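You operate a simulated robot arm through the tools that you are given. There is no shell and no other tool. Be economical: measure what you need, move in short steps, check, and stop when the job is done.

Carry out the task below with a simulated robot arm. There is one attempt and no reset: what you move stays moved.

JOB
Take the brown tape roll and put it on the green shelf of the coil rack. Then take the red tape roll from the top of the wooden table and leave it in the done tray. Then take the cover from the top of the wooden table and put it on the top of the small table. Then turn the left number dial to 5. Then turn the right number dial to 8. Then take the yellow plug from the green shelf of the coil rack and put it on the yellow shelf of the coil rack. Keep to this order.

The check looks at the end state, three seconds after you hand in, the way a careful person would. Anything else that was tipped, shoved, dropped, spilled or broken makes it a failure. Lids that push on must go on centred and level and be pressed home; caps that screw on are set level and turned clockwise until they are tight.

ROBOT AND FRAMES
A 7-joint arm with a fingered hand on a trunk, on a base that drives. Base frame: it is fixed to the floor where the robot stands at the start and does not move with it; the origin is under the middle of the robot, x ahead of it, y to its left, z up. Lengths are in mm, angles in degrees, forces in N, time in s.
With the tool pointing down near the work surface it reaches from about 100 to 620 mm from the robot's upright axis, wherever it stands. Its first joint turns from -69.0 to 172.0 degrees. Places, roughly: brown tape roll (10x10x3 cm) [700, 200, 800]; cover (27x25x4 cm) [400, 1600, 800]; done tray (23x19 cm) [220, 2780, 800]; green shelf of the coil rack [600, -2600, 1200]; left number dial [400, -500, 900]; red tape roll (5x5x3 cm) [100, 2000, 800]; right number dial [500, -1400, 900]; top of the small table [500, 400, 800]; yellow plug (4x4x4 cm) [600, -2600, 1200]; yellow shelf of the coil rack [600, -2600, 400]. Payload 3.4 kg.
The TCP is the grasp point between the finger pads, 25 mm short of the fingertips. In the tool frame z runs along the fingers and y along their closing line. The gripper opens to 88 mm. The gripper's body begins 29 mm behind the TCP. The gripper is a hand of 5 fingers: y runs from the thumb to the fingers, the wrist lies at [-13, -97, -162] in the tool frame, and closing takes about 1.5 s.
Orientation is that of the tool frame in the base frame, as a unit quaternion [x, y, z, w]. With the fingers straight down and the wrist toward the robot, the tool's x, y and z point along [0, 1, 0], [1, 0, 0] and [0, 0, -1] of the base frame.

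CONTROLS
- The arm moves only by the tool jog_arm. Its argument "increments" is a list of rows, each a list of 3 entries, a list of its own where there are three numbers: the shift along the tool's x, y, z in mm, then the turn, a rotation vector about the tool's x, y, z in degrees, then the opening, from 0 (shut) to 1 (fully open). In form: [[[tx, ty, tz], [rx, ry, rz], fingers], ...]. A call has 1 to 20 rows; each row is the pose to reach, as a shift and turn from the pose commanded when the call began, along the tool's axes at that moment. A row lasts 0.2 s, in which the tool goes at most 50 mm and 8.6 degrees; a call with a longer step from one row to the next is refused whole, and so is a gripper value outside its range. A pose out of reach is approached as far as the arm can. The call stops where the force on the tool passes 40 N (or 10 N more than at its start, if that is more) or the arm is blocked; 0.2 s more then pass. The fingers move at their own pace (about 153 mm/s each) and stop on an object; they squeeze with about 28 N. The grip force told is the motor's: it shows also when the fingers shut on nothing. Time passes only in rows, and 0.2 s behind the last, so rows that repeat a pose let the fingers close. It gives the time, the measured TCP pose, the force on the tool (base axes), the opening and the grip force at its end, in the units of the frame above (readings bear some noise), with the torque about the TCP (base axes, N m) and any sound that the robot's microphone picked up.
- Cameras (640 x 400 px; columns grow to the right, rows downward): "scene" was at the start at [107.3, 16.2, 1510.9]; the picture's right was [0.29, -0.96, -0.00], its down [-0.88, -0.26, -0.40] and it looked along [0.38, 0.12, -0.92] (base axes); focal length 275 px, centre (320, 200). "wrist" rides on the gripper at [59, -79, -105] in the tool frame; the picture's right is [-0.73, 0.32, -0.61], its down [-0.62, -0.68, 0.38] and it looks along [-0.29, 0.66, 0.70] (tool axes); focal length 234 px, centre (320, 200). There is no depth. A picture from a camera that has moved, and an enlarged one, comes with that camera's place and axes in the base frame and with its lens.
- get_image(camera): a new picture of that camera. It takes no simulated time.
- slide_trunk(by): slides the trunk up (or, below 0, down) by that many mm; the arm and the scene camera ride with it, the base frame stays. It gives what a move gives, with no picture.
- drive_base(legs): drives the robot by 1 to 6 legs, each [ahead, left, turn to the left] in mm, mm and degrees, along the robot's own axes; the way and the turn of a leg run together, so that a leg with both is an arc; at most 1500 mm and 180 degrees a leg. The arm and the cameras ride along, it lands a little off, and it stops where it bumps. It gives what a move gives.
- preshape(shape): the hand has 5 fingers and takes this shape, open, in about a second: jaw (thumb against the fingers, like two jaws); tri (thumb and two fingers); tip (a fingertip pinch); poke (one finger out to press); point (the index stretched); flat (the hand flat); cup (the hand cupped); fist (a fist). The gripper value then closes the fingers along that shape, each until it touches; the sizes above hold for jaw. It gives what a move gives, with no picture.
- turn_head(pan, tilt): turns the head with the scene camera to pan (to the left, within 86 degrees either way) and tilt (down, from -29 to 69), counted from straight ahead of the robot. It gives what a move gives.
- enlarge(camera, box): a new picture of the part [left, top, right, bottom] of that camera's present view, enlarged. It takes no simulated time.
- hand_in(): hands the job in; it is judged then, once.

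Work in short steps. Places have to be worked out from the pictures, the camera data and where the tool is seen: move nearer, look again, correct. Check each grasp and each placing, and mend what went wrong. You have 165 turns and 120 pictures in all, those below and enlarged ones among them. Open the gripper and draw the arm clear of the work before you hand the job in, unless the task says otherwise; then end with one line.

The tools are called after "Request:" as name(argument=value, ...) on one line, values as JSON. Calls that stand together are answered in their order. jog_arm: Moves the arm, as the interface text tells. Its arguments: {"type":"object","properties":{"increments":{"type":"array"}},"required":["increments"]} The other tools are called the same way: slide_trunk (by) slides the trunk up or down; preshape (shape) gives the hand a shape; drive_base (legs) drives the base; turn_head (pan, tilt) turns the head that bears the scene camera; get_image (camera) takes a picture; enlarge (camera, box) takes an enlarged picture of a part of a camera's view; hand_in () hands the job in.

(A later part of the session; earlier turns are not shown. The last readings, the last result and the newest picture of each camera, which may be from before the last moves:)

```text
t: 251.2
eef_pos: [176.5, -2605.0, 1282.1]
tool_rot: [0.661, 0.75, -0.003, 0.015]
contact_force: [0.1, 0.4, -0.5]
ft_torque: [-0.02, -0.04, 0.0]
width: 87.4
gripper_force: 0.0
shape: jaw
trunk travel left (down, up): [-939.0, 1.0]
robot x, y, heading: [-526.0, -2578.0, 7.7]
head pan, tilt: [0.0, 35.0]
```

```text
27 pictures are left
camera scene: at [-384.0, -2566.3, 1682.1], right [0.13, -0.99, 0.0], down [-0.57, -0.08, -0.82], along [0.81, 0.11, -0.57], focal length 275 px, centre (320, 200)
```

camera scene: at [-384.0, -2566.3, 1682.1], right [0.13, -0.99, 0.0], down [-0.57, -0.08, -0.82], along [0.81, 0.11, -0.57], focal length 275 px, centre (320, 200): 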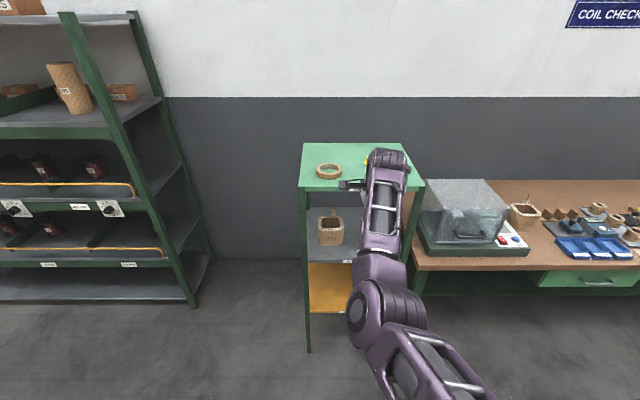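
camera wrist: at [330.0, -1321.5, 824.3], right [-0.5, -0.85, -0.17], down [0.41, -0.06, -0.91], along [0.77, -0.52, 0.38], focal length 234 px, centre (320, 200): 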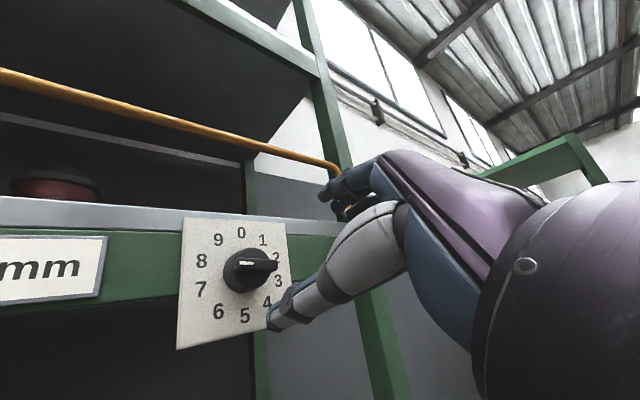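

Plug ≈[600, −2620], roll untouched. Drive forward so the hand is above the plug.

Request:
drive_base(legs=[[0, -68, 0], [400, 0, 0]])

Request:
get_image(camera="wrist")

```text
t: 254.3
eef_pos: [586.1, -2612.5, 1281.9]
tool_rot: [0.66, 0.751, -0.003, 0.016]
contact_force: [-0.1, -0.3, 0.2]
ft_torque: [0.01, 0.01, 0.01]
width: 87.5
gripper_force: 0.1
shape: jaw
trunk travel left (down, up): [-939.0, 1.0]
robot x, y, heading: [-107.0, -2596.0, 8.1]
head pan, tilt: [0.0, 35.0]
```

```text
26 pictures are left
camera wrist: at [498.4, -2560.9, 1383.4], right [0.4, -0.66, 0.63], down [-0.59, -0.72, -0.38], along [0.7, -0.22, -0.68], focal length 234 px, centre (320, 200)
```

wrist: 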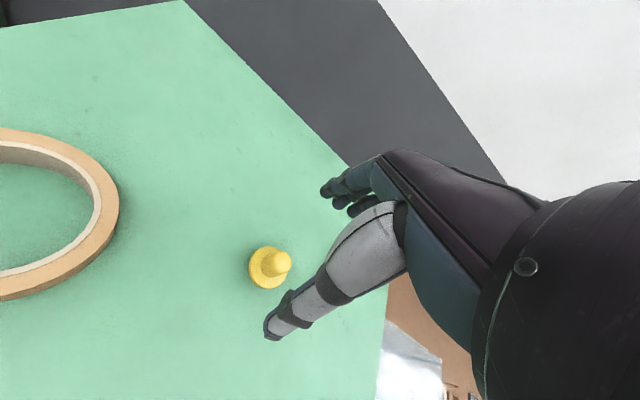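

Plug at ≈[595, −2623]. Correct and descend to z≈1206, then close.

Request:
jog_arm(increments=[[[-5, 3, 15], [0, 0, 0], 1], [[-10, 6, 30], [0, 0, 0], 1], [[-10, 6, 45], [0, 0, 0], 1], [[-10, 6, 58], [0, 0, 0], 1], [[-10, 6, 68], [0, 0, 0], 1], [[-10, 6, 76], [0, 0, 0], 1], [[-10, 6, 76], [0, 0, 0], 1]])

Request:
get_image(camera="wrist")

```text
t: 255.9
eef_pos: [596.9, -2621.1, 1204.7]
tool_rot: [0.66, 0.751, -0.003, 0.015]
contact_force: [-0.1, -0.1, 0.2]
ft_torque: [-0.01, 0.01, 0.0]
width: 87.6
gripper_force: 0.1
shape: jaw
trunk travel left (down, up): [-939.0, 1.0]
robot x, y, heading: [-111.3, -2590.2, 8.2]
head pan, tilt: [0.0, 35.0]
```

```text
25 pictures are left
camera wrist: at [509.1, -2570.5, 1306.8], right [0.4, -0.66, 0.63], down [-0.59, -0.72, -0.38], along [0.7, -0.22, -0.68], focal length 234 px, centre (320, 200)
```

wrist: 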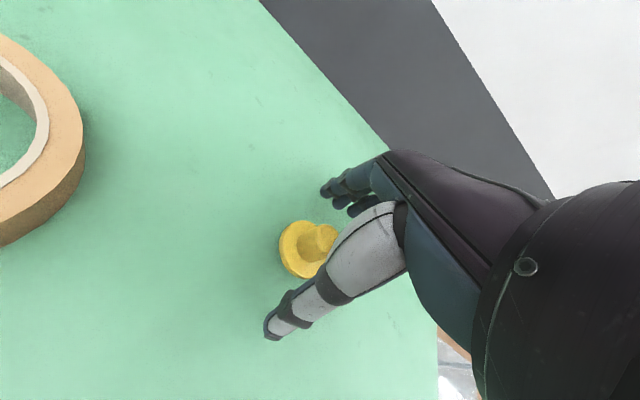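

Aligned. Close on the plug and lift a little.

Request:
jog_arm(increments=[[[0, 0, 0], [0, 0, 0], 0.6], [[0, 0, 0], [0, 0, 0], 0.4], [[0, 0, 0], [0, 0, 0], 0.2], [[0, 0, 0], [0, 0, 0], 0], [[0, 0, 0], [0, 0, 0], 0], [[0, 0, 0], [0, 0, 0], 0], [[0, 0, 0], [0, 0, 0], 0], [[0, 0, -15], [0, 0, 0], 0], [[0, 0, -40], [0, 0, 0], 0], [[0, 0, -70], [0, 0, 0], 0], [[0, 0, -70], [0, 0, 0], 0]])

Request:
get_image(camera="wrist")

```text
t: 258.3
eef_pos: [593.3, -2619.5, 1276.1]
tool_rot: [0.66, 0.751, -0.004, 0.015]
contact_force: [-0.6, -0.9, -0.8]
ft_torque: [-0.01, 0.03, 0.03]
width: 30.4
gripper_force: 28.3
shape: jaw
trunk travel left (down, up): [-939.0, 1.0]
robot x, y, heading: [-107.3, -2598.3, 8.1]
head pan, tilt: [0.0, 35.0]
```

```text
24 pictures are left
camera wrist: at [506.3, -2568.9, 1377.6], right [0.4, -0.66, 0.63], down [-0.59, -0.72, -0.38], along [0.7, -0.22, -0.68], focal length 234 px, centre (320, 200)
```

wrist: 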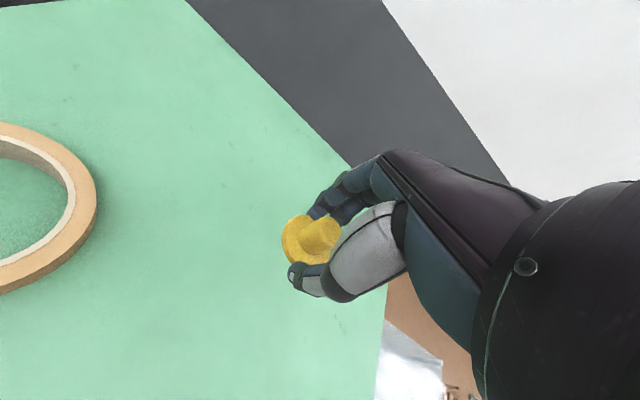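

Plug held. Back off 480, lower the arm and the trunk, then view the yellow shelf.

Request:
drive_base(legs=[[-480, 0, 0]])

Request:
jog_arm(increments=[[[0, -8, 30], [0, 0, 0], 0], [[0, -16, 60], [0, 0, 0], 0], [[0, -24, 90], [0, 0, 0], 0], [[0, -32, 120], [0, 0, 0], 0], [[0, -40, 150], [0, 0, 0], 0], [[0, -50, 180], [0, 0, 0], 0], [[0, -60, 210], [0, 0, 0], 0], [[0, -70, 240], [0, 0, 0], 0], [[0, -80, 270], [0, 0, 0], 0], [[0, -85, 290], [0, 0, 0], 0], [[0, -85, 290], [0, 0, 0], 0]])

Request:
slide_trunk(by=-470)

Request:
get_image(camera="scene")

```text
t: 261.2
eef_pos: [105.5, -2687.3, 1275.9]
tool_rot: [0.658, 0.753, -0.003, 0.014]
contact_force: [-0.1, 0.7, -0.4]
ft_torque: [0.02, -0.01, 0.01]
width: 30.5
gripper_force: 28.0
shape: jaw
trunk travel left (down, up): [-939.0, 1.0]
robot x, y, heading: [-604.0, -2665.0, 8.2]
head pan, tilt: [0.0, 35.0]
```

```text
t: 263.6
eef_pos: [27.0, -2706.4, 981.8]
tool_rot: [0.658, 0.753, -0.002, 0.014]
contact_force: [-0.1, -0.7, 0.4]
ft_torque: [-0.01, 0.03, 0.0]
width: 29.9
gripper_force: 28.1
shape: jaw
trunk travel left (down, up): [-939.0, 1.0]
robot x, y, heading: [-600.8, -2663.5, 8.2]
head pan, tilt: [0.0, 35.0]
```

```text
refused: -470 is not a number from -400 to 400
```

```text
23 pictures are left
camera scene: at [-462.4, -2645.3, 1682.2], right [0.14, -0.99, 0.0], down [-0.57, -0.08, -0.82], along [0.81, 0.12, -0.57], focal length 275 px, centre (320, 200)
```

scene: 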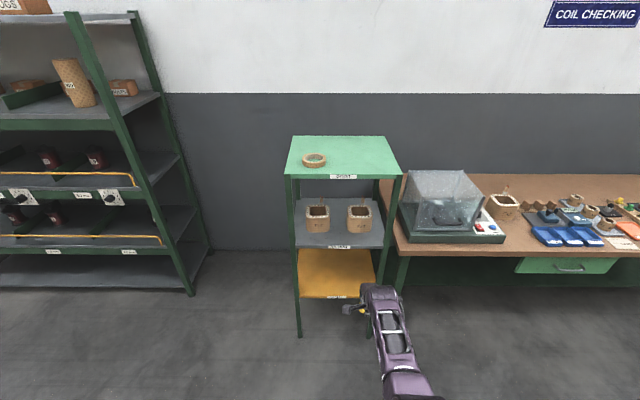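

Slide in two parts, then look with a more level head.

Request:
slide_trunk(by=-350)

Request:
slide_trunk(by=-100)

Request:
turn_head(pan=0, tilt=35)

Request:
get_image(camera="scene")

```text
t: 267.0
eef_pos: [26.4, -2706.9, 633.7]
tool_rot: [0.658, 0.753, -0.003, 0.014]
contact_force: [0.4, 0.1, 0.5]
ft_torque: [-0.02, 0.02, 0.02]
width: 30.1
gripper_force: 28.3
shape: jaw
trunk travel left (down, up): [-589.0, 351.0]
robot x, y, heading: [-599.3, -2665.8, 8.1]
head pan, tilt: [0.0, 35.0]
```

```text
t: 268.4
eef_pos: [25.5, -2705.4, 533.3]
tool_rot: [0.658, 0.753, -0.003, 0.015]
contact_force: [0.2, 0.2, -0.7]
ft_torque: [-0.02, 0.03, 0.02]
width: 30.2
gripper_force: 28.0
shape: jaw
trunk travel left (down, up): [-489.0, 451.0]
robot x, y, heading: [-597.9, -2665.6, 8.3]
head pan, tilt: [0.0, 35.0]
```

```text
t: 268.9
eef_pos: [27.8, -2706.1, 532.0]
tool_rot: [0.658, 0.753, -0.003, 0.015]
contact_force: [0.0, -0.4, -0.9]
ft_torque: [0.03, -0.03, 0.01]
width: 29.8
gripper_force: 28.5
shape: jaw
trunk travel left (down, up): [-489.0, 451.0]
robot x, y, heading: [-602.4, -2663.7, 8.3]
head pan, tilt: [0.0, 35.0]
```

```text
22 pictures are left
camera scene: at [-462.3, -2645.3, 1232.2], right [0.14, -0.99, 0.0], down [-0.57, -0.08, -0.82], along [0.81, 0.12, -0.57], focal length 275 px, centre (320, 200)
```

scene: 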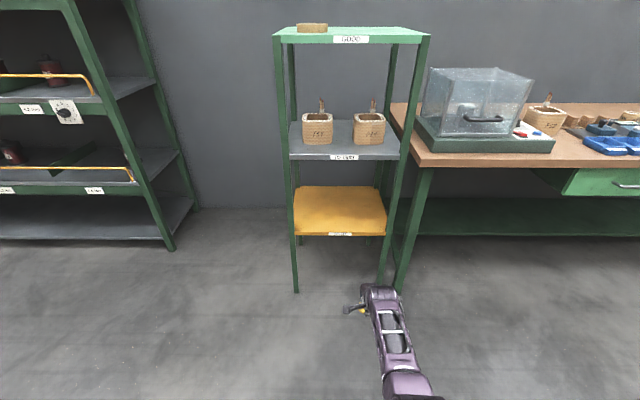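

Yellow shelf ≈z 455, front edge x≈390–440, y −2410…−2790; grey shelf at ≈797. I line up and drive in partially, then check.

Request:
drive_base(legs=[[0, 43, 0], [330, 0, 0]])

Request:
get_image(camera="wrist")

Request:
get_image(camera="scene")

```text
t: 271.6
eef_pos: [355.7, -2613.8, 531.7]
tool_rot: [0.658, 0.753, -0.004, 0.014]
contact_force: [-0.5, -0.8, 0.3]
ft_torque: [0.05, 0.01, 0.01]
width: 30.3
gripper_force: 27.9
shape: jaw
trunk travel left (down, up): [-489.0, 451.0]
robot x, y, heading: [-273.2, -2578.2, 8.3]
head pan, tilt: [0.0, 35.0]
```

```text
21 pictures are left
camera wrist: at [266.5, -2562.7, 633.5], right [0.41, -0.66, 0.63], down [-0.58, -0.72, -0.38], along [0.7, -0.21, -0.68], focal length 234 px, centre (320, 200)
```

wrist: 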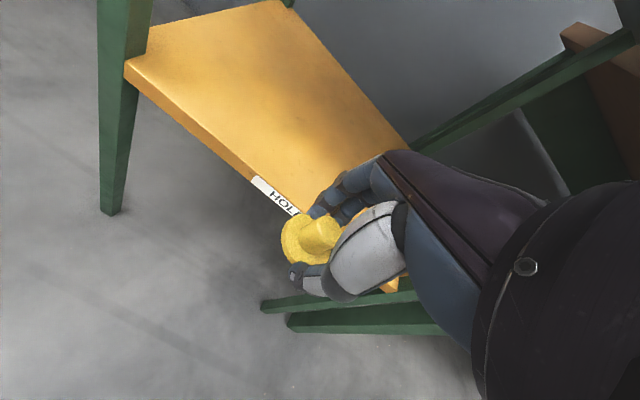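

```text
20 pictures are left
camera scene: at [-134.0, -2553.4, 1232.1], right [0.15, -0.99, 0.0], down [-0.57, -0.08, -0.82], along [0.81, 0.12, -0.57], focal length 275 px, centre (320, 200)
```

scene: 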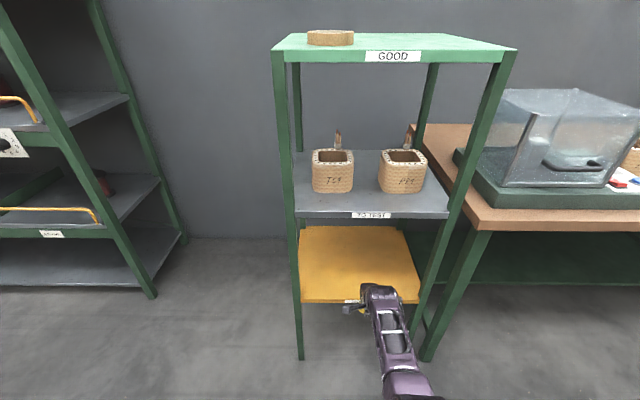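

Better estimate: shelf z≈416–455, front ≈x 450 at mid. Drive 172 mm in.

Request:
drive_base(legs=[[172, -12, 0]])

Request:
get_image(camera="wrist")

Request:
get_image(camera="scene")

```text
t: 273.1
eef_pos: [527.1, -2600.8, 531.2]
tool_rot: [0.658, 0.753, -0.003, 0.014]
contact_force: [-0.8, 0.3, -0.1]
ft_torque: [-0.03, 0.02, 0.01]
width: 30.4
gripper_force: 27.8
shape: jaw
trunk travel left (down, up): [-489.0, 451.0]
robot x, y, heading: [-100.8, -2557.1, 8.6]
head pan, tilt: [0.0, 35.0]
```

```text
19 pictures are left
camera wrist: at [440.4, -2549.7, 633.3], right [0.41, -0.66, 0.63], down [-0.58, -0.72, -0.38], along [0.7, -0.22, -0.68], focal length 234 px, centre (320, 200)
```

wrist: 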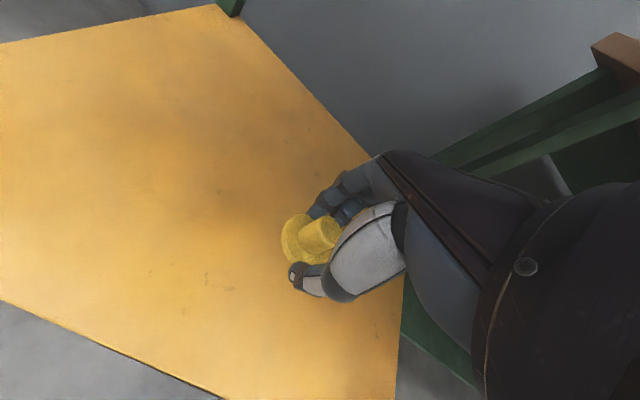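

```text
18 pictures are left
camera scene: at [40.2, -2539.8, 1232.0], right [0.15, -0.99, 0.0], down [-0.57, -0.08, -0.82], along [0.81, 0.12, -0.57], focal length 275 px, centre (320, 200)
```

scene: 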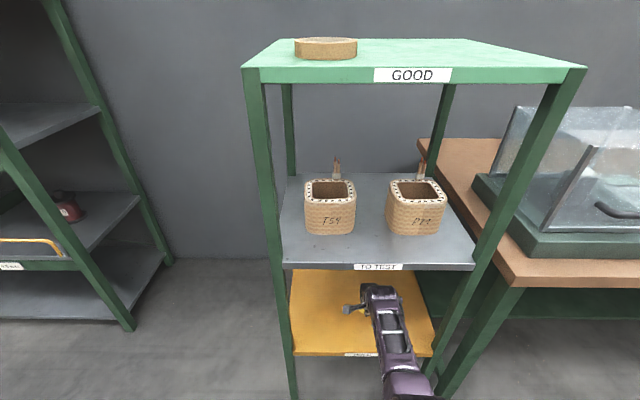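

Hand is over the yellow shelf with clearance. Lower the trunk 55, then step down to contact with the arm.

Request:
slide_trunk(by=-55)

Request:
jog_arm(increments=[[[0, 0, 4], [0, 0, 0], 0], [[0, 0, 8], [0, 0, 0], 0], [[0, 0, 12], [0, 0, 0], 0], [[0, 0, 16], [0, 0, 0], 0], [[0, 0, 20], [0, 0, 0], 0], [[0, 0, 24], [0, 0, 0], 0]])

Request:
get_image(camera="wrist")

```text
t: 274.1
eef_pos: [527.0, -2601.2, 476.4]
tool_rot: [0.657, 0.754, -0.003, 0.014]
contact_force: [0.0, 1.2, 1.3]
ft_torque: [0.02, 0.0, -0.01]
width: 30.2
gripper_force: 27.7
shape: jaw
trunk travel left (down, up): [-434.0, 506.0]
robot x, y, heading: [-98.8, -2559.8, 8.5]
head pan, tilt: [0.0, 35.0]
```

```text
t: 275.5
eef_pos: [528.4, -2600.8, 452.7]
tool_rot: [0.657, 0.754, -0.004, 0.014]
contact_force: [-2.9, -0.3, 7.6]
ft_torque: [0.03, 0.04, 0.03]
width: 20.9
gripper_force: 27.7
shape: jaw
trunk travel left (down, up): [-434.0, 506.0]
robot x, y, heading: [-98.7, -2561.6, 8.3]
head pan, tilt: [0.0, 35.0]
```

```text
17 pictures are left
camera wrist: at [439.8, -2551.0, 553.5], right [0.41, -0.66, 0.63], down [-0.58, -0.72, -0.37], along [0.7, -0.22, -0.68], focal length 234 px, centre (320, 200)
```

wrist: 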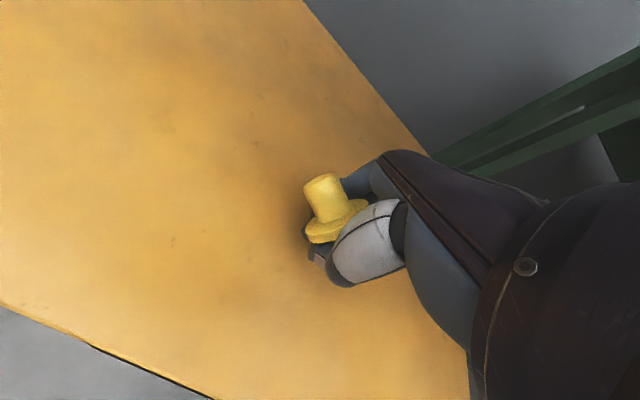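

The plug shifted in the grip (width 20.9). Zoom.

Request:
enlarge(camera="wrist", box=[270, 150, 410, 300])

```text
2.67 times, centred on (340, 225) of wrist
camera zoom: at [439.8, -2551.0, 553.5], right [0.41, -0.66, 0.63], down [-0.58, -0.72, -0.37], along [0.7, -0.22, -0.68], focal length 624 px, centre (267, 133)
```

zoom: 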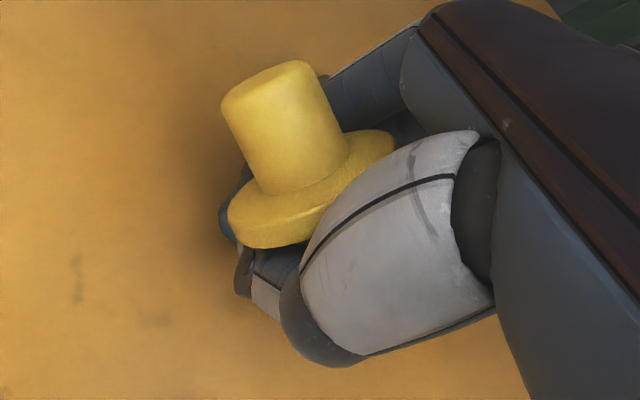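

The plug has swivelled in the grip, leaning strongly left. I lift 45 mm and check the hold before re-levelling.

Request:
jog_arm(increments=[[[0, 0, -8], [0, 0, 0], 0], [[0, 0, -16], [0, 0, 0], 0], [[0, 0, -26], [0, 0, 0], 0], [[0, 0, -36], [0, 0, 0], 0], [[0, 0, -45], [0, 0, 0], 0], [[0, 0, -45], [0, 0, 0], 0]])

Request:
enlarge(camera="wrist", box=[240, 130, 410, 310])

```text
t: 276.9
eef_pos: [526.8, -2601.2, 497.4]
tool_rot: [0.657, 0.754, -0.003, 0.015]
contact_force: [-0.6, -0.5, 0.3]
ft_torque: [0.0, -0.01, -0.03]
width: 19.9
gripper_force: 28.0
shape: jaw
trunk travel left (down, up): [-434.0, 506.0]
robot x, y, heading: [-100.5, -2556.6, 8.3]
head pan, tilt: [0.0, 35.0]
```

```text
2.22 times, centred on (325, 220) of wrist
camera zoom: at [437.9, -2550.2, 598.9], right [0.41, -0.66, 0.63], down [-0.58, -0.72, -0.38], along [0.7, -0.22, -0.68], focal length 520 px, centre (309, 156)
```

zoom: 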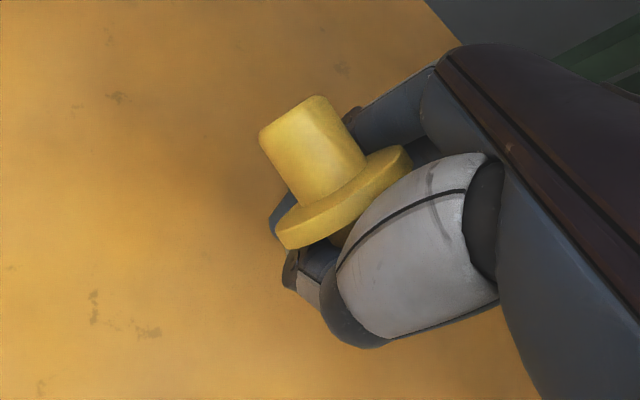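

The plug is held, but its stem now points left (~80° lean). I'll back out and roll the hand about the closing line (+ry) to bring the plug upright, in free space.

Request:
drive_base(legs=[[-350, 0, 0]])

Request:
jog_arm(increments=[[[0, 0, 0], [0, 5, 0], 0], [[0, 0, 0], [0, 10, 0], 0], [[0, 0, 0], [0, 15, 0], 0], [[0, 0, 0], [0, 20, 0], 0], [[0, 0, 0], [0, 26, 0], 0], [[0, 0, 0], [0, 32, 0], 0], [[0, 0, 0], [0, 38, 0], 0], [[0, 0, 0], [0, 44, 0], 0], [[0, 0, 0], [0, 50, 0], 0], [[0, 0, 0], [0, 56, 0], 0], [[0, 0, 0], [0, 62, 0], 0], [[0, 0, 0], [0, 68, 0], 0], [[0, 0, 0], [0, 74, 0], 0], [[0, 0, 0], [0, 80, 0], 0], [[0, 0, 0], [0, 80, 0], 0]])

Request:
get_image(camera="wrist")

```text
t: 279.2
eef_pos: [170.7, -2651.6, 497.7]
tool_rot: [0.656, 0.754, -0.003, 0.016]
contact_force: [-0.1, 0.3, 0.3]
ft_torque: [-0.02, 0.0, 0.01]
width: 19.9
gripper_force: 28.2
shape: jaw
trunk travel left (down, up): [-434.0, 506.0]
robot x, y, heading: [-452.8, -2614.7, 8.6]
head pan, tilt: [0.0, 35.0]
```

```text
t: 282.4
eef_pos: [126.3, -2644.2, 537.3]
tool_rot: [0.504, 0.587, 0.42, -0.474]
contact_force: [-0.1, 0.0, -0.3]
ft_torque: [-0.01, 0.01, 0.03]
width: 19.6
gripper_force: 27.8
shape: jaw
out of reach, approached as far as the arm can: row 9, 10, 11, 12, 13, 14, 15
trunk travel left (down, up): [-434.0, 506.0]
robot x, y, heading: [-452.0, -2613.5, 8.7]
head pan, tilt: [0.0, 35.0]
```

```text
14 pictures are left
camera wrist: at [60.0, -2745.1, 613.9], right [0.43, -0.69, -0.59], down [-0.7, 0.16, -0.7], along [0.57, 0.71, -0.41], focal length 234 px, centre (320, 200)
```

wrist: 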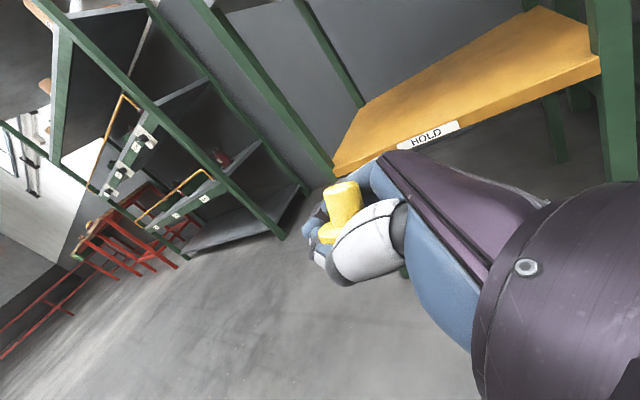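

The roll worked (fingers now point left). Zoom on the plug to check its attitude.

Request:
enlarge(camera="wrist", box=[270, 150, 410, 290])

```text
2.86 times, centred on (340, 220) of wrist
camera zoom: at [60.0, -2745.1, 613.9], right [0.43, -0.69, -0.59], down [-0.7, 0.16, -0.7], along [0.57, 0.71, -0.41], focal length 669 px, centre (263, 143)
```

zoom: 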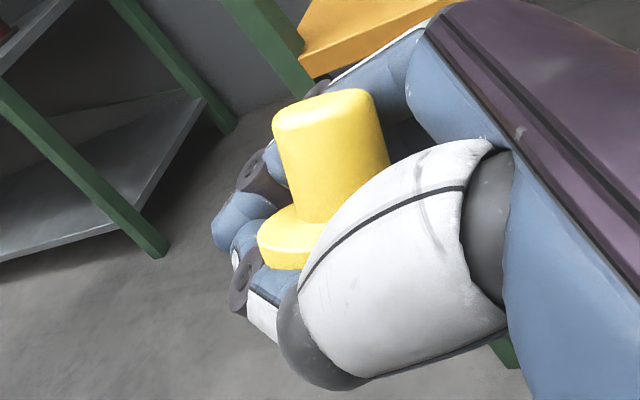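

The plug is nearly upright (~25° lean), held on the upper side of the hand. I enter over the left-middle of the yellow shelf, keeping clear of the right post.

Request:
drive_base(legs=[[0, 84, 0], [300, 0, 0]])

Request:
get_image(camera="scene")

```text
t: 285.1
eef_pos: [411.4, -2514.4, 536.8]
tool_rot: [0.504, 0.588, 0.418, -0.474]
contact_force: [-0.9, 0.2, 0.3]
ft_torque: [0.0, -0.02, -0.01]
width: 19.9
gripper_force: 28.3
shape: jaw
trunk travel left (down, up): [-434.0, 506.0]
robot x, y, heading: [-169.9, -2483.1, 9.0]
head pan, tilt: [0.0, 35.0]
```

```text
12 pictures are left
camera scene: at [-32.0, -2463.6, 1177.1], right [0.15, -0.99, 0.0], down [-0.57, -0.09, -0.82], along [0.81, 0.13, -0.57], focal length 275 px, centre (320, 200)
```

scene: 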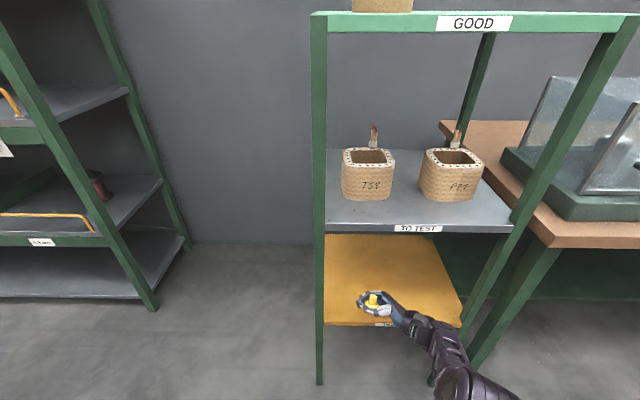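

Clear of posts. Drive the last 110 mm.

Request:
drive_base(legs=[[112, -8, 0]])

Request:
slide_trunk(by=-40)

Request:
get_image(camera="wrist")

```text
t: 286.3
eef_pos: [523.1, -2502.9, 535.4]
tool_rot: [0.503, 0.589, 0.418, -0.475]
contact_force: [-0.7, 0.3, -0.6]
ft_torque: [0.0, 0.01, -0.02]
width: 19.9
gripper_force: 28.4
shape: jaw
trunk travel left (down, up): [-434.0, 506.0]
robot x, y, heading: [-58.1, -2474.9, 8.9]
head pan, tilt: [0.0, 35.0]
```

```text
t: 287.2
eef_pos: [522.2, -2504.1, 498.1]
tool_rot: [0.503, 0.589, 0.418, -0.474]
contact_force: [0.9, 1.1, 0.2]
ft_torque: [-0.01, -0.01, 0.0]
width: 19.7
gripper_force: 28.3
shape: jaw
trunk travel left (down, up): [-394.0, 546.0]
robot x, y, heading: [-61.4, -2475.7, 8.5]
head pan, tilt: [0.0, 35.0]
```

```text
11 pictures are left
camera wrist: at [457.1, -2604.1, 573.7], right [0.44, -0.68, -0.58], down [-0.7, 0.15, -0.7], along [0.57, 0.71, -0.41], focal length 234 px, centre (320, 200)
```

wrist: 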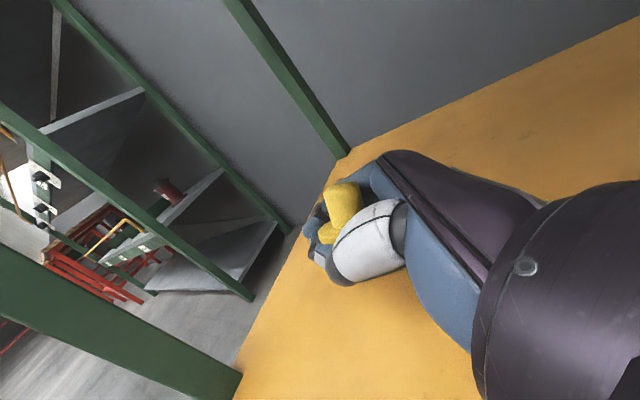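

Over the shelf. Lower in small steps watching the force.

Request:
jog_arm(increments=[[[-5, 0, 1], [0, 0, 0], 0], [[-10, 0, 2], [0, 0, 0], 0], [[-15, 0, 3], [0, 0, 0], 0], [[-20, 0, 4], [0, 0, 0], 0], [[-20, 0, 4], [0, 0, 0], 0]])

```text
t: 288.4
eef_pos: [515.2, -2499.3, 488.5]
tool_rot: [0.503, 0.588, 0.419, -0.475]
contact_force: [0.1, 0.2, -1.2]
ft_torque: [0.0, 0.01, -0.02]
width: 19.6
gripper_force: 28.0
shape: jaw
out of reach, approached as far as the arm can: row 1, 2, 3, 4, 5
trunk travel left (down, up): [-394.0, 546.0]
robot x, y, heading: [-59.4, -2478.3, 8.9]
head pan, tilt: [0.0, 35.0]
```

Arm limit; use the trunk in steps instead.

Request:
slide_trunk(by=-12)

Request:
slide_trunk(by=-6)

Request:
enlarge(camera="wrist", box=[270, 150, 410, 300])

```text
t: 289.0
eef_pos: [514.5, -2499.9, 476.6]
tool_rot: [0.502, 0.589, 0.419, -0.475]
contact_force: [-0.7, -0.1, 0.2]
ft_torque: [0.01, 0.03, -0.02]
width: 19.8
gripper_force: 27.9
shape: jaw
trunk travel left (down, up): [-382.0, 558.0]
robot x, y, heading: [-55.7, -2474.0, 8.8]
head pan, tilt: [0.0, 35.0]
```

```text
t: 289.5
eef_pos: [515.4, -2499.6, 471.2]
tool_rot: [0.503, 0.589, 0.419, -0.474]
contact_force: [0.4, 0.4, 1.2]
ft_torque: [0.0, -0.04, 0.0]
width: 19.7
gripper_force: 28.0
shape: jaw
trunk travel left (down, up): [-376.0, 564.0]
robot x, y, heading: [-58.0, -2476.8, 8.8]
head pan, tilt: [0.0, 35.0]
```

```text
2.67 times, centred on (340, 225) of wrist
camera zoom: at [448.7, -2600.4, 547.0], right [0.44, -0.68, -0.58], down [-0.7, 0.15, -0.7], along [0.57, 0.71, -0.41], focal length 624 px, centre (267, 133)
```

zoom: 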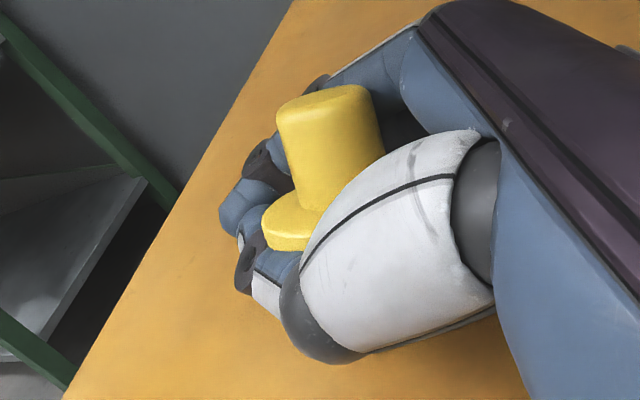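

Continue down in small steps.

Request:
slide_trunk(by=-5)

Request:
slide_trunk(by=-4)

Request:
slide_trunk(by=-4)

```text
t: 290.1
eef_pos: [513.6, -2499.5, 467.4]
tool_rot: [0.502, 0.59, 0.42, -0.473]
contact_force: [0.3, -2.5, 10.1]
ft_torque: [-0.3, -0.26, -0.03]
width: 19.6
gripper_force: 28.6
shape: jaw
trunk travel left (down, up): [-371.0, 569.0]
robot x, y, heading: [-57.5, -2476.1, 8.8]
head pan, tilt: [0.0, 35.0]
```

```text
t: 290.6
eef_pos: [516.2, -2499.8, 464.6]
tool_rot: [0.501, 0.59, 0.421, -0.473]
contact_force: [1.2, -3.2, 21.2]
ft_torque: [-0.71, -0.65, -0.05]
width: 19.6
gripper_force: 27.9
shape: jaw
trunk travel left (down, up): [-367.0, 573.0]
robot x, y, heading: [-58.4, -2478.2, 8.9]
head pan, tilt: [0.0, 35.0]
```

```text
t: 291.1
eef_pos: [514.6, -2500.3, 463.1]
tool_rot: [0.5, 0.591, 0.422, -0.471]
contact_force: [1.9, -5.9, 37.7]
ft_torque: [-1.69, -1.07, -0.08]
width: 19.8
gripper_force: 28.1
shape: jaw
trunk travel left (down, up): [-363.0, 577.0]
robot x, y, heading: [-58.8, -2475.3, 8.8]
head pan, tilt: [0.0, 35.0]
```

The hand's lower side rests on the shelf. Relieve the force and open gradually just past the disc width.

Request:
slide_trunk(by=7)

Request:
jog_arm(increments=[[[0, 0, 0], [0, 0, 0], 0.25], [[0, 0, 0], [0, 0, 0], 0.28], [[0, 0, 0], [0, 0, 0], 0.31], [[0, 0, 0], [0, 0, 0], 0.34], [[0, 0, 0], [0, 0, 0], 0.37], [[0, 0, 0], [0, 0, 0], 0.4], [[0, 0, 0], [0, 0, 0], 0.43], [[0, 0, 0], [0, 0, 0], 0.46], [[0, 0, 0], [0, 0, 0], 0.5], [[0, 0, 0], [0, 0, 0], 0.55], [[0, 0, 0], [0, 0, 0], 0.55]])

Request:
enlarge(camera="wrist", box=[240, 130, 410, 310])

```text
t: 291.7
eef_pos: [514.4, -2500.3, 465.3]
tool_rot: [0.503, 0.589, 0.418, -0.474]
contact_force: [4.6, -3.6, 16.4]
ft_torque: [-0.62, -0.7, 0.01]
width: 19.6
gripper_force: 28.6
shape: jaw
trunk travel left (down, up): [-370.0, 570.0]
robot x, y, heading: [-60.4, -2473.3, 8.9]
head pan, tilt: [0.0, 35.0]
```

```text
t: 294.1
eef_pos: [514.3, -2500.1, 463.8]
tool_rot: [0.503, 0.589, 0.418, -0.475]
contact_force: [-6.4, -0.4, 8.5]
ft_torque: [-0.2, -0.05, -0.11]
width: 47.9
gripper_force: 0.0
shape: jaw
trunk travel left (down, up): [-370.0, 570.0]
robot x, y, heading: [-56.0, -2472.3, 9.0]
head pan, tilt: [0.0, 35.0]
```

```text
2.22 times, centred on (325, 220) of wrist
camera zoom: at [447.8, -2600.1, 541.7], right [0.44, -0.68, -0.58], down [-0.7, 0.15, -0.7], along [0.57, 0.71, -0.41], focal length 520 px, centre (309, 156)
```

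zoom: 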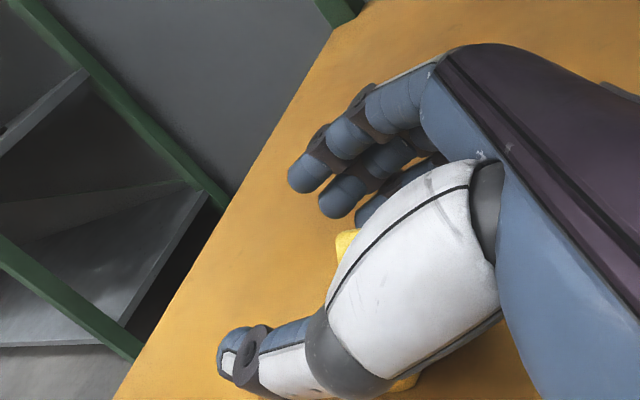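

The plug is on the shelf, partly hidden under the thumb. I raise the hand straight up by trunk to look.

Request:
slide_trunk(by=70)

Request:
get_image(camera="wrist")

```text
t: 295.1
eef_pos: [514.4, -2500.3, 534.1]
tool_rot: [0.503, 0.589, 0.418, -0.475]
contact_force: [0.7, -0.2, 0.8]
ft_torque: [0.02, -0.03, -0.05]
width: 48.1
gripper_force: 0.0
shape: jaw
trunk travel left (down, up): [-440.0, 500.0]
robot x, y, heading: [-60.4, -2475.1, 8.8]
head pan, tilt: [0.0, 35.0]
```

```text
8 pictures are left
camera wrist: at [448.7, -2600.4, 610.6], right [0.43, -0.68, -0.59], down [-0.7, 0.15, -0.7], along [0.57, 0.71, -0.41], focal length 234 px, centre (320, 200)
```

wrist: 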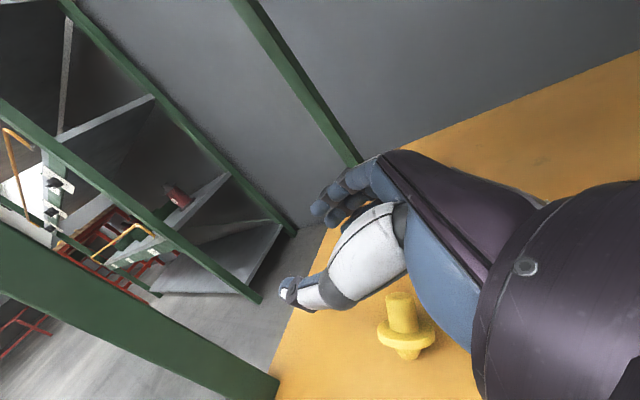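

Zoom on the plug.

Request:
enlarge(camera="wrist", box=[340, 270, 460, 380])

```text
3.64 times, centred on (400, 325) of wrist
camera zoom: at [448.7, -2600.4, 610.6], right [0.43, -0.68, -0.59], down [-0.7, 0.15, -0.7], along [0.57, 0.71, -0.41], focal length 852 px, centre (29, -254)
```

zoom: 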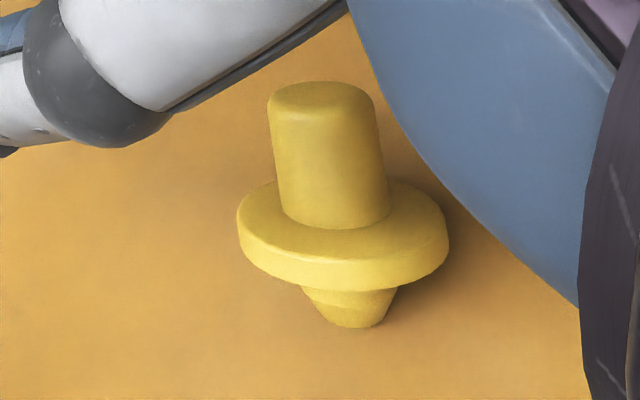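

The plug has a peg below its flange and is leaning (~45° forward) on flange rim and peg — I must stand it up by gripping its stem. First back out, rolling the hand back to straight down.

Request:
slide_trunk(by=30)

Request:
drive_base(legs=[[-350, 0, 0]])

Request:
jog_arm(increments=[[[0, 4, 0], [0, -6, 0], 1], [[0, 8, 0], [0, -12, 0], 1], [[0, 12, 0], [0, -18, 0], 1], [[0, 16, 0], [0, -24, 0], 1], [[0, 20, 0], [0, -30, 0], 1], [[0, 24, 0], [0, -36, 0], 1], [[0, 28, 0], [0, -42, 0], 1], [[0, 32, 0], [0, -48, 0], 1], [[0, 36, 0], [0, -54, 0], 1], [[0, 40, 0], [0, -60, 0], 1], [[0, 44, 0], [0, -66, 0], 1], [[0, 45, 0], [0, -72, 0], 1], [[0, 45, 0], [0, -78.5, 0], 1], [[0, 45, 0], [0, -78.5, 0], 1]])

```text
t: 295.9
eef_pos: [514.8, -2499.3, 564.5]
tool_rot: [0.503, 0.589, 0.418, -0.474]
contact_force: [-0.8, 0.3, -0.1]
ft_torque: [-0.03, -0.01, -0.01]
width: 47.9
gripper_force: 0.0
shape: jaw
trunk travel left (down, up): [-470.0, 470.0]
robot x, y, heading: [-57.4, -2473.7, 9.0]
head pan, tilt: [0.0, 35.0]
```

```text
t: 298.1
eef_pos: [175.5, -2551.7, 564.3]
tool_rot: [0.503, 0.589, 0.418, -0.475]
contact_force: [0.6, -0.3, 0.2]
ft_torque: [0.0, -0.02, 0.03]
width: 48.1
gripper_force: 0.1
shape: jaw
trunk travel left (down, up): [-470.0, 470.0]
robot x, y, heading: [-394.5, -2528.2, 9.2]
head pan, tilt: [0.0, 35.0]
```

```text
t: 301.1
eef_pos: [221.8, -2544.8, 564.2]
tool_rot: [0.654, 0.757, 0.005, 0.006]
contact_force: [-0.2, 0.1, 0.1]
ft_torque: [-0.02, 0.0, 0.03]
width: 88.0
gripper_force: 0.0
shape: jaw
trunk travel left (down, up): [-470.0, 470.0]
robot x, y, heading: [-394.6, -2528.5, 8.9]
head pan, tilt: [0.0, 35.0]
```

Tool is vertical again. Drive over the plug and look.

Request:
drive_base(legs=[[283, -12, 0]])

Request:
enlarge(camera="wrist", box=[160, 150, 400, 340])

```text
t: 303.1
eef_pos: [505.6, -2510.0, 564.6]
tool_rot: [0.653, 0.757, 0.005, 0.005]
contact_force: [0.2, 0.8, 0.0]
ft_torque: [-0.01, -0.01, 0.01]
width: 87.7
gripper_force: 0.0
shape: jaw
trunk travel left (down, up): [-470.0, 470.0]
robot x, y, heading: [-110.9, -2493.5, 9.0]
head pan, tilt: [0.0, 35.0]
```

```text
2.11 times, centred on (280, 245) of wrist
camera zoom: at [416.6, -2463.7, 667.5], right [0.42, -0.67, 0.61], down [-0.58, -0.72, -0.39], along [0.7, -0.19, -0.69], focal length 493 px, centre (404, 105)
```

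zoom: 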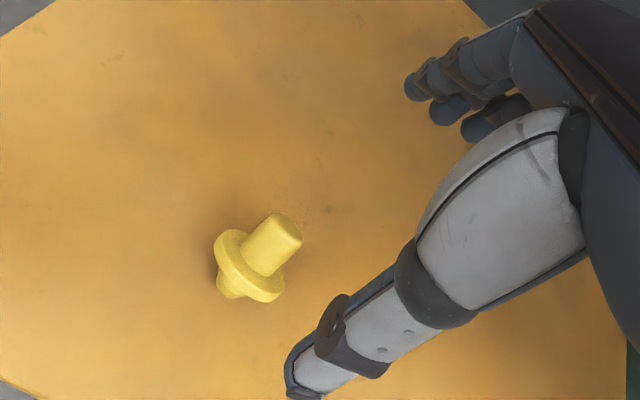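

The plug leans forward within the closing plane, at ≈[504, −2511]. I lower with open jaws straddling it, probing the shelf height with the fingertips.

Request:
slide_trunk(by=-65)

Request:
jog_arm(increments=[[[0, -2, 8], [0, 0, 0], 1], [[0, -2, 16], [0, 0, 0], 1], [[0, -2, 24], [0, 0, 0], 1], [[0, -2, 30], [0, 0, 0], 1], [[0, -2, 35], [0, 0, 0], 1], [[0, -2, 40], [0, 0, 0], 1], [[0, -2, 45], [0, 0, 0], 1], [[0, -2, 50], [0, 0, 0], 1], [[0, -2, 55], [0, 0, 0], 1], [[0, -2, 60], [0, 0, 0], 1]])

```text
t: 304.2
eef_pos: [503.6, -2511.8, 500.3]
tool_rot: [0.652, 0.758, 0.006, 0.004]
contact_force: [-0.2, -0.5, -0.8]
ft_torque: [-0.03, 0.0, 0.03]
width: 87.9
gripper_force: 0.1
shape: jaw
trunk travel left (down, up): [-405.0, 535.0]
robot x, y, heading: [-113.8, -2494.3, 9.1]
head pan, tilt: [0.0, 35.0]
```

```text
t: 306.4
eef_pos: [509.5, -2509.4, 452.1]
tool_rot: [0.653, 0.757, 0.017, 0.014]
contact_force: [-4.8, -0.7, 20.3]
ft_torque: [-0.09, -0.47, -0.04]
width: 85.6
gripper_force: 0.1
shape: jaw
trunk travel left (down, up): [-405.0, 535.0]
robot x, y, heading: [-112.0, -2493.1, 8.9]
head pan, tilt: [0.0, 35.0]
stopped in row 10: the force on the tool passed its limit (the readings are from after the stop); the commanded pose is now the measured one
```

Shelf contact at TCP ≈452. I raise 26 mm so the fingertips sit at stem height, level, then close.

Request:
jog_arm(increments=[[[0, -2, -10], [1, 0, 0], 1], [[0, -4, -20], [2, 0, 0], 1], [[0, -5, -26], [2.4, -0.4, 0], 1], [[0, -5, -26], [2.4, -0.4, 0], 1]])

Request:
jog_arm(increments=[[[0, 0, 0], [0, 0, 0], 0.8], [[0, 0, 0], [0, 0, 0], 0.65], [[0, 0, 0], [0, 0, 0], 0.5], [[0, 0, 0], [0, 0, 0], 0.42], [[0, 0, 0], [0, 0, 0], 0.34], [[0, 0, 0], [0, 0, 0], 0.26], [[0, 0, 0], [0, 0, 0], 0.18], [[0, 0, 0], [0, 0, 0], 0.1], [[0, 0, 0], [0, 0, 0], 0], [[0, 0, 0], [0, 0, 0], 0], [[0, 0, 0], [0, 0, 0], 0], [[0, 0, 0], [0, 0, 0], 0]])

Request:
enlarge(camera="wrist", box=[240, 130, 410, 310])

```text
t: 307.4
eef_pos: [501.9, -2510.9, 471.4]
tool_rot: [0.653, 0.757, -0.007, -0.003]
contact_force: [0.3, 0.0, -0.3]
ft_torque: [0.01, 0.01, 0.0]
width: 88.1
gripper_force: 0.1
shape: jaw
trunk travel left (down, up): [-405.0, 535.0]
robot x, y, heading: [-108.7, -2495.0, 9.1]
head pan, tilt: [0.0, 35.0]
```

```text
t: 310.0
eef_pos: [504.1, -2512.3, 471.7]
tool_rot: [0.652, 0.758, -0.005, -0.002]
contact_force: [-0.2, 0.1, -0.4]
ft_torque: [-0.01, -0.01, 0.0]
width: 23.5
gripper_force: 28.3
shape: jaw
trunk travel left (down, up): [-405.0, 535.0]
robot x, y, heading: [-111.2, -2492.4, 9.4]
head pan, tilt: [0.0, 35.0]
```

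```text
2.22 times, centred on (325, 220) of wrist
camera zoom: at [417.0, -2463.5, 576.6], right [0.43, -0.67, 0.61], down [-0.59, -0.72, -0.37], along [0.69, -0.19, -0.7], focal length 520 px, centre (309, 156)
```

zoom: 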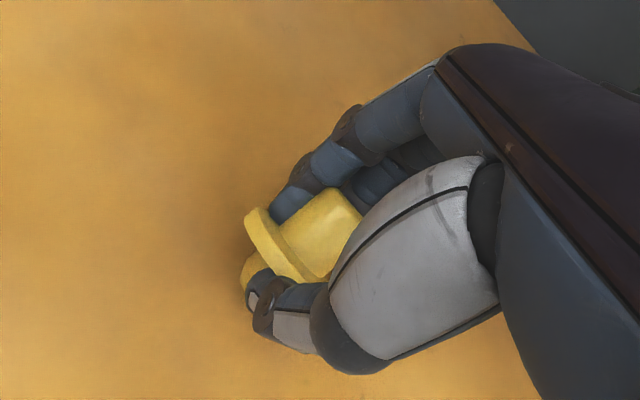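

The jaws hold the stem now, with only a slight residual lean. I lower gently to let the peg seat flat on the shelf.

Request:
jog_arm(increments=[[[0, 0, 2], [0, 0, 0], 0], [[0, 0, 4], [0, 0, 0], 0], [[0, 0, 4], [0, 0, 0], 0]])

Request:
jog_arm(increments=[[[0, 0, 1.5], [0, 0, 0], 0], [[0, 0, 3], [0, 0, 0], 0], [[0, 0, 3], [0, 0, 0], 0]])

```text
t: 310.8
eef_pos: [502.4, -2510.9, 467.1]
tool_rot: [0.653, 0.758, -0.005, -0.002]
contact_force: [-1.6, 0.0, 0.4]
ft_torque: [0.02, 0.01, 0.0]
width: 23.5
gripper_force: 27.9
shape: jaw
trunk travel left (down, up): [-405.0, 535.0]
robot x, y, heading: [-112.8, -2496.3, 9.0]
head pan, tilt: [0.0, 35.0]
```

```text
t: 311.6
eef_pos: [501.2, -2511.0, 464.5]
tool_rot: [0.652, 0.758, -0.006, -0.001]
contact_force: [-0.6, 1.0, -0.3]
ft_torque: [0.01, -0.01, 0.03]
width: 23.6
gripper_force: 28.0
shape: jaw
trunk travel left (down, up): [-405.0, 535.0]
robot x, y, heading: [-112.0, -2491.5, 9.0]
head pan, tilt: [0.0, 35.0]
```

No contact yet; continue.

Request:
jog_arm(increments=[[[0, 0, 1.5], [0, 0, 0], 0], [[0, 0, 3], [0, 0, 0], 0], [[0, 0, 3], [0, 0, 0], 0]])

Request:
jog_arm(increments=[[[0, 0, 1], [0, 0, 0], 0], [[0, 0, 2], [0, 0, 0], 0], [[0, 0, 2], [0, 0, 0], 0]])

Request:
enlarge(camera="wrist", box=[240, 130, 410, 310])

```text
t: 312.4
eef_pos: [502.6, -2511.3, 464.4]
tool_rot: [0.653, 0.758, -0.004, 0.0]
contact_force: [-2.3, 0.6, 9.6]
ft_torque: [0.02, 0.08, 0.01]
width: 23.4
gripper_force: 27.6
shape: jaw
trunk travel left (down, up): [-405.0, 535.0]
robot x, y, heading: [-112.6, -2494.7, 9.2]
head pan, tilt: [0.0, 35.0]
```

```text
t: 313.2
eef_pos: [503.2, -2509.7, 463.6]
tool_rot: [0.653, 0.757, -0.003, 0.0]
contact_force: [-0.5, 1.3, 20.9]
ft_torque: [0.0, 0.11, 0.01]
width: 23.7
gripper_force: 27.9
shape: jaw
trunk travel left (down, up): [-405.0, 535.0]
robot x, y, heading: [-109.7, -2495.0, 9.2]
head pan, tilt: [0.0, 35.0]
```

```text
2.22 times, centred on (325, 220) of wrist
camera zoom: at [415.5, -2462.4, 567.8], right [0.43, -0.67, 0.61], down [-0.58, -0.72, -0.38], along [0.69, -0.19, -0.7], focal length 520 px, centre (309, 156)
```

zoom: 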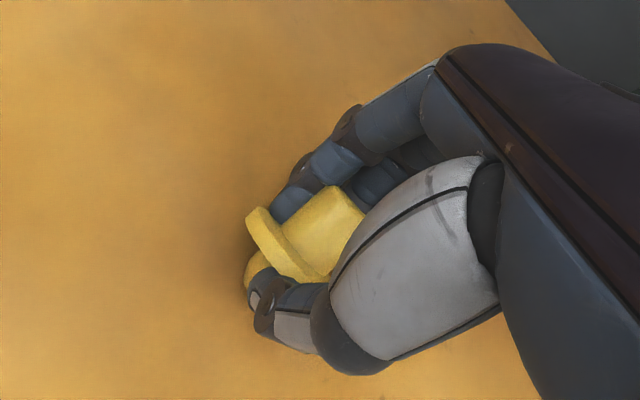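

Peg is down but the thumb seems to be under the raised flange, clamping the plug at its resting lean. I reopen, go ~17 mm higher so the pads meet only the stem, and regrip.

Request:
jog_arm(increments=[[[0, 0, -1], [0, 0, 0], 0.4], [[0, 0, -1], [0, 0, 0], 0.6], [[0, 0, -1], [0, 0, 0], 0.8], [[0, 0, -6], [0, 0, 0], 0.8], [[0, 0, -12], [0, 0, 0], 0.8], [[0, 0, -20], [0, 0, 0], 0.8], [[0, 0, -20], [0, 0, 0], 0.8]])

```text
t: 314.8
eef_pos: [501.5, -2511.4, 479.6]
tool_rot: [0.653, 0.757, -0.007, -0.002]
contact_force: [1.2, 0.8, -1.1]
ft_torque: [0.02, -0.03, -0.02]
width: 70.2
gripper_force: 0.1
shape: jaw
trunk travel left (down, up): [-405.0, 535.0]
robot x, y, heading: [-107.8, -2495.0, 9.3]
head pan, tilt: [0.0, 35.0]
```

Now close at this height.

Request:
jog_arm(increments=[[[0, 0, -2], [0, 0, 0], 0.6], [[0, 0, -2], [0, 0, 0], 0.5], [[0, 0, -2], [0, 0, 0], 0.42], [[0, 0, -2], [0, 0, 0], 0.36], [[0, 0, -2], [0, 0, 0], 0.3], [[0, 0, -2], [0, 0, 0], 0.25], [[0, 0, -2], [0, 0, 0], 0.2], [[0, 0, -2], [0, 0, 0], 0.1], [[0, 0, -2], [0, 0, 0], 0], [[0, 0, -2], [0, 0, 0], 0], [[0, 0, -2], [0, 0, 0], 0]])

Request:
enlarge(camera="wrist", box=[240, 130, 410, 310])

```text
t: 317.2
eef_pos: [502.9, -2511.1, 487.0]
tool_rot: [0.653, 0.758, -0.002, 0.001]
contact_force: [7.0, 0.0, 26.6]
ft_torque: [0.07, -0.45, 0.02]
width: 10.9
gripper_force: 28.1
shape: jaw
trunk travel left (down, up): [-405.0, 535.0]
robot x, y, heading: [-111.2, -2496.5, 8.9]
head pan, tilt: [0.0, 35.0]
```

```text
2.22 times, centred on (325, 220) of wrist
camera zoom: at [416.1, -2463.6, 591.6], right [0.43, -0.67, 0.61], down [-0.58, -0.72, -0.38], along [0.69, -0.19, -0.69], focal length 520 px, centre (309, 156)
```

zoom: 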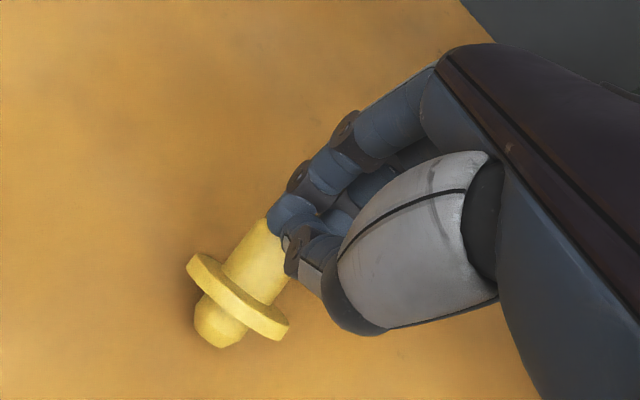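

The pads rode up onto the stem's end. I release, raise clear and look at how the plug lies.

Request:
jog_arm(increments=[[[0, 0, 0], [0, 0, 0], 0.3], [[0, 0, 0], [0, 0, 0], 0.6], [[0, 0, 0], [0, 0, 0], 0.9], [[0, 0, -10], [0, 0, 0], 1], [[0, 0, -25], [0, 0, 0], 1], [[0, 0, -40], [0, 0, 0], 1], [[0, 0, -40], [0, 0, 0], 1]])

Request:
enlarge(camera="wrist", box=[220, 170, 350, 300])

```text
t: 318.8
eef_pos: [500.8, -2511.0, 522.4]
tool_rot: [0.653, 0.758, -0.006, -0.001]
contact_force: [0.2, -0.6, 0.4]
ft_torque: [0.02, 0.0, 0.04]
width: 87.6
gripper_force: 0.1
shape: jaw
trunk travel left (down, up): [-405.0, 535.0]
robot x, y, heading: [-113.5, -2493.3, 9.2]
head pan, tilt: [0.0, 35.0]
```

```text
3.08 times, centred on (285, 235) of wrist
camera zoom: at [415.6, -2462.9, 627.6], right [0.43, -0.67, 0.61], down [-0.59, -0.72, -0.37], along [0.69, -0.19, -0.7], focal length 720 px, centre (428, 92)
```

zoom: 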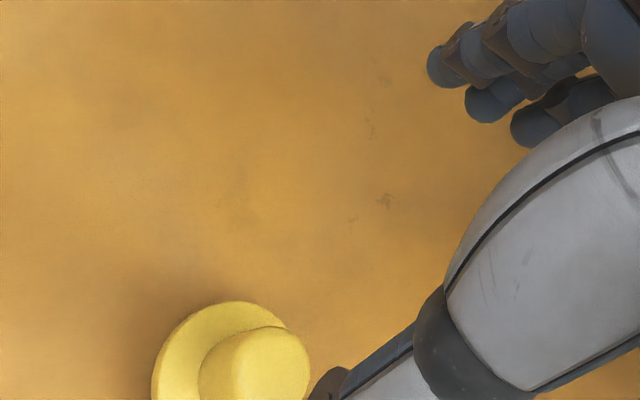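

The plug now appears to stand upright. One confirming close-up.

Request:
enlarge(camera="wrist", box=[220, 230, 310, 320])

```text
4.44 times, centred on (265, 275) of wrist
camera zoom: at [415.6, -2462.9, 627.6], right [0.43, -0.67, 0.61], down [-0.59, -0.72, -0.37], along [0.69, -0.19, -0.7], focal length 1041 px, centre (564, -133)
```

zoom: 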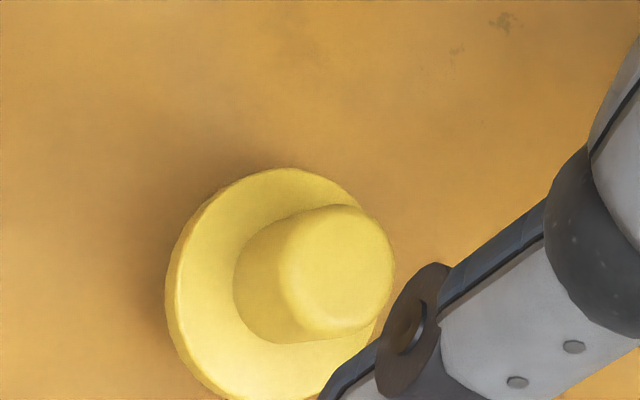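

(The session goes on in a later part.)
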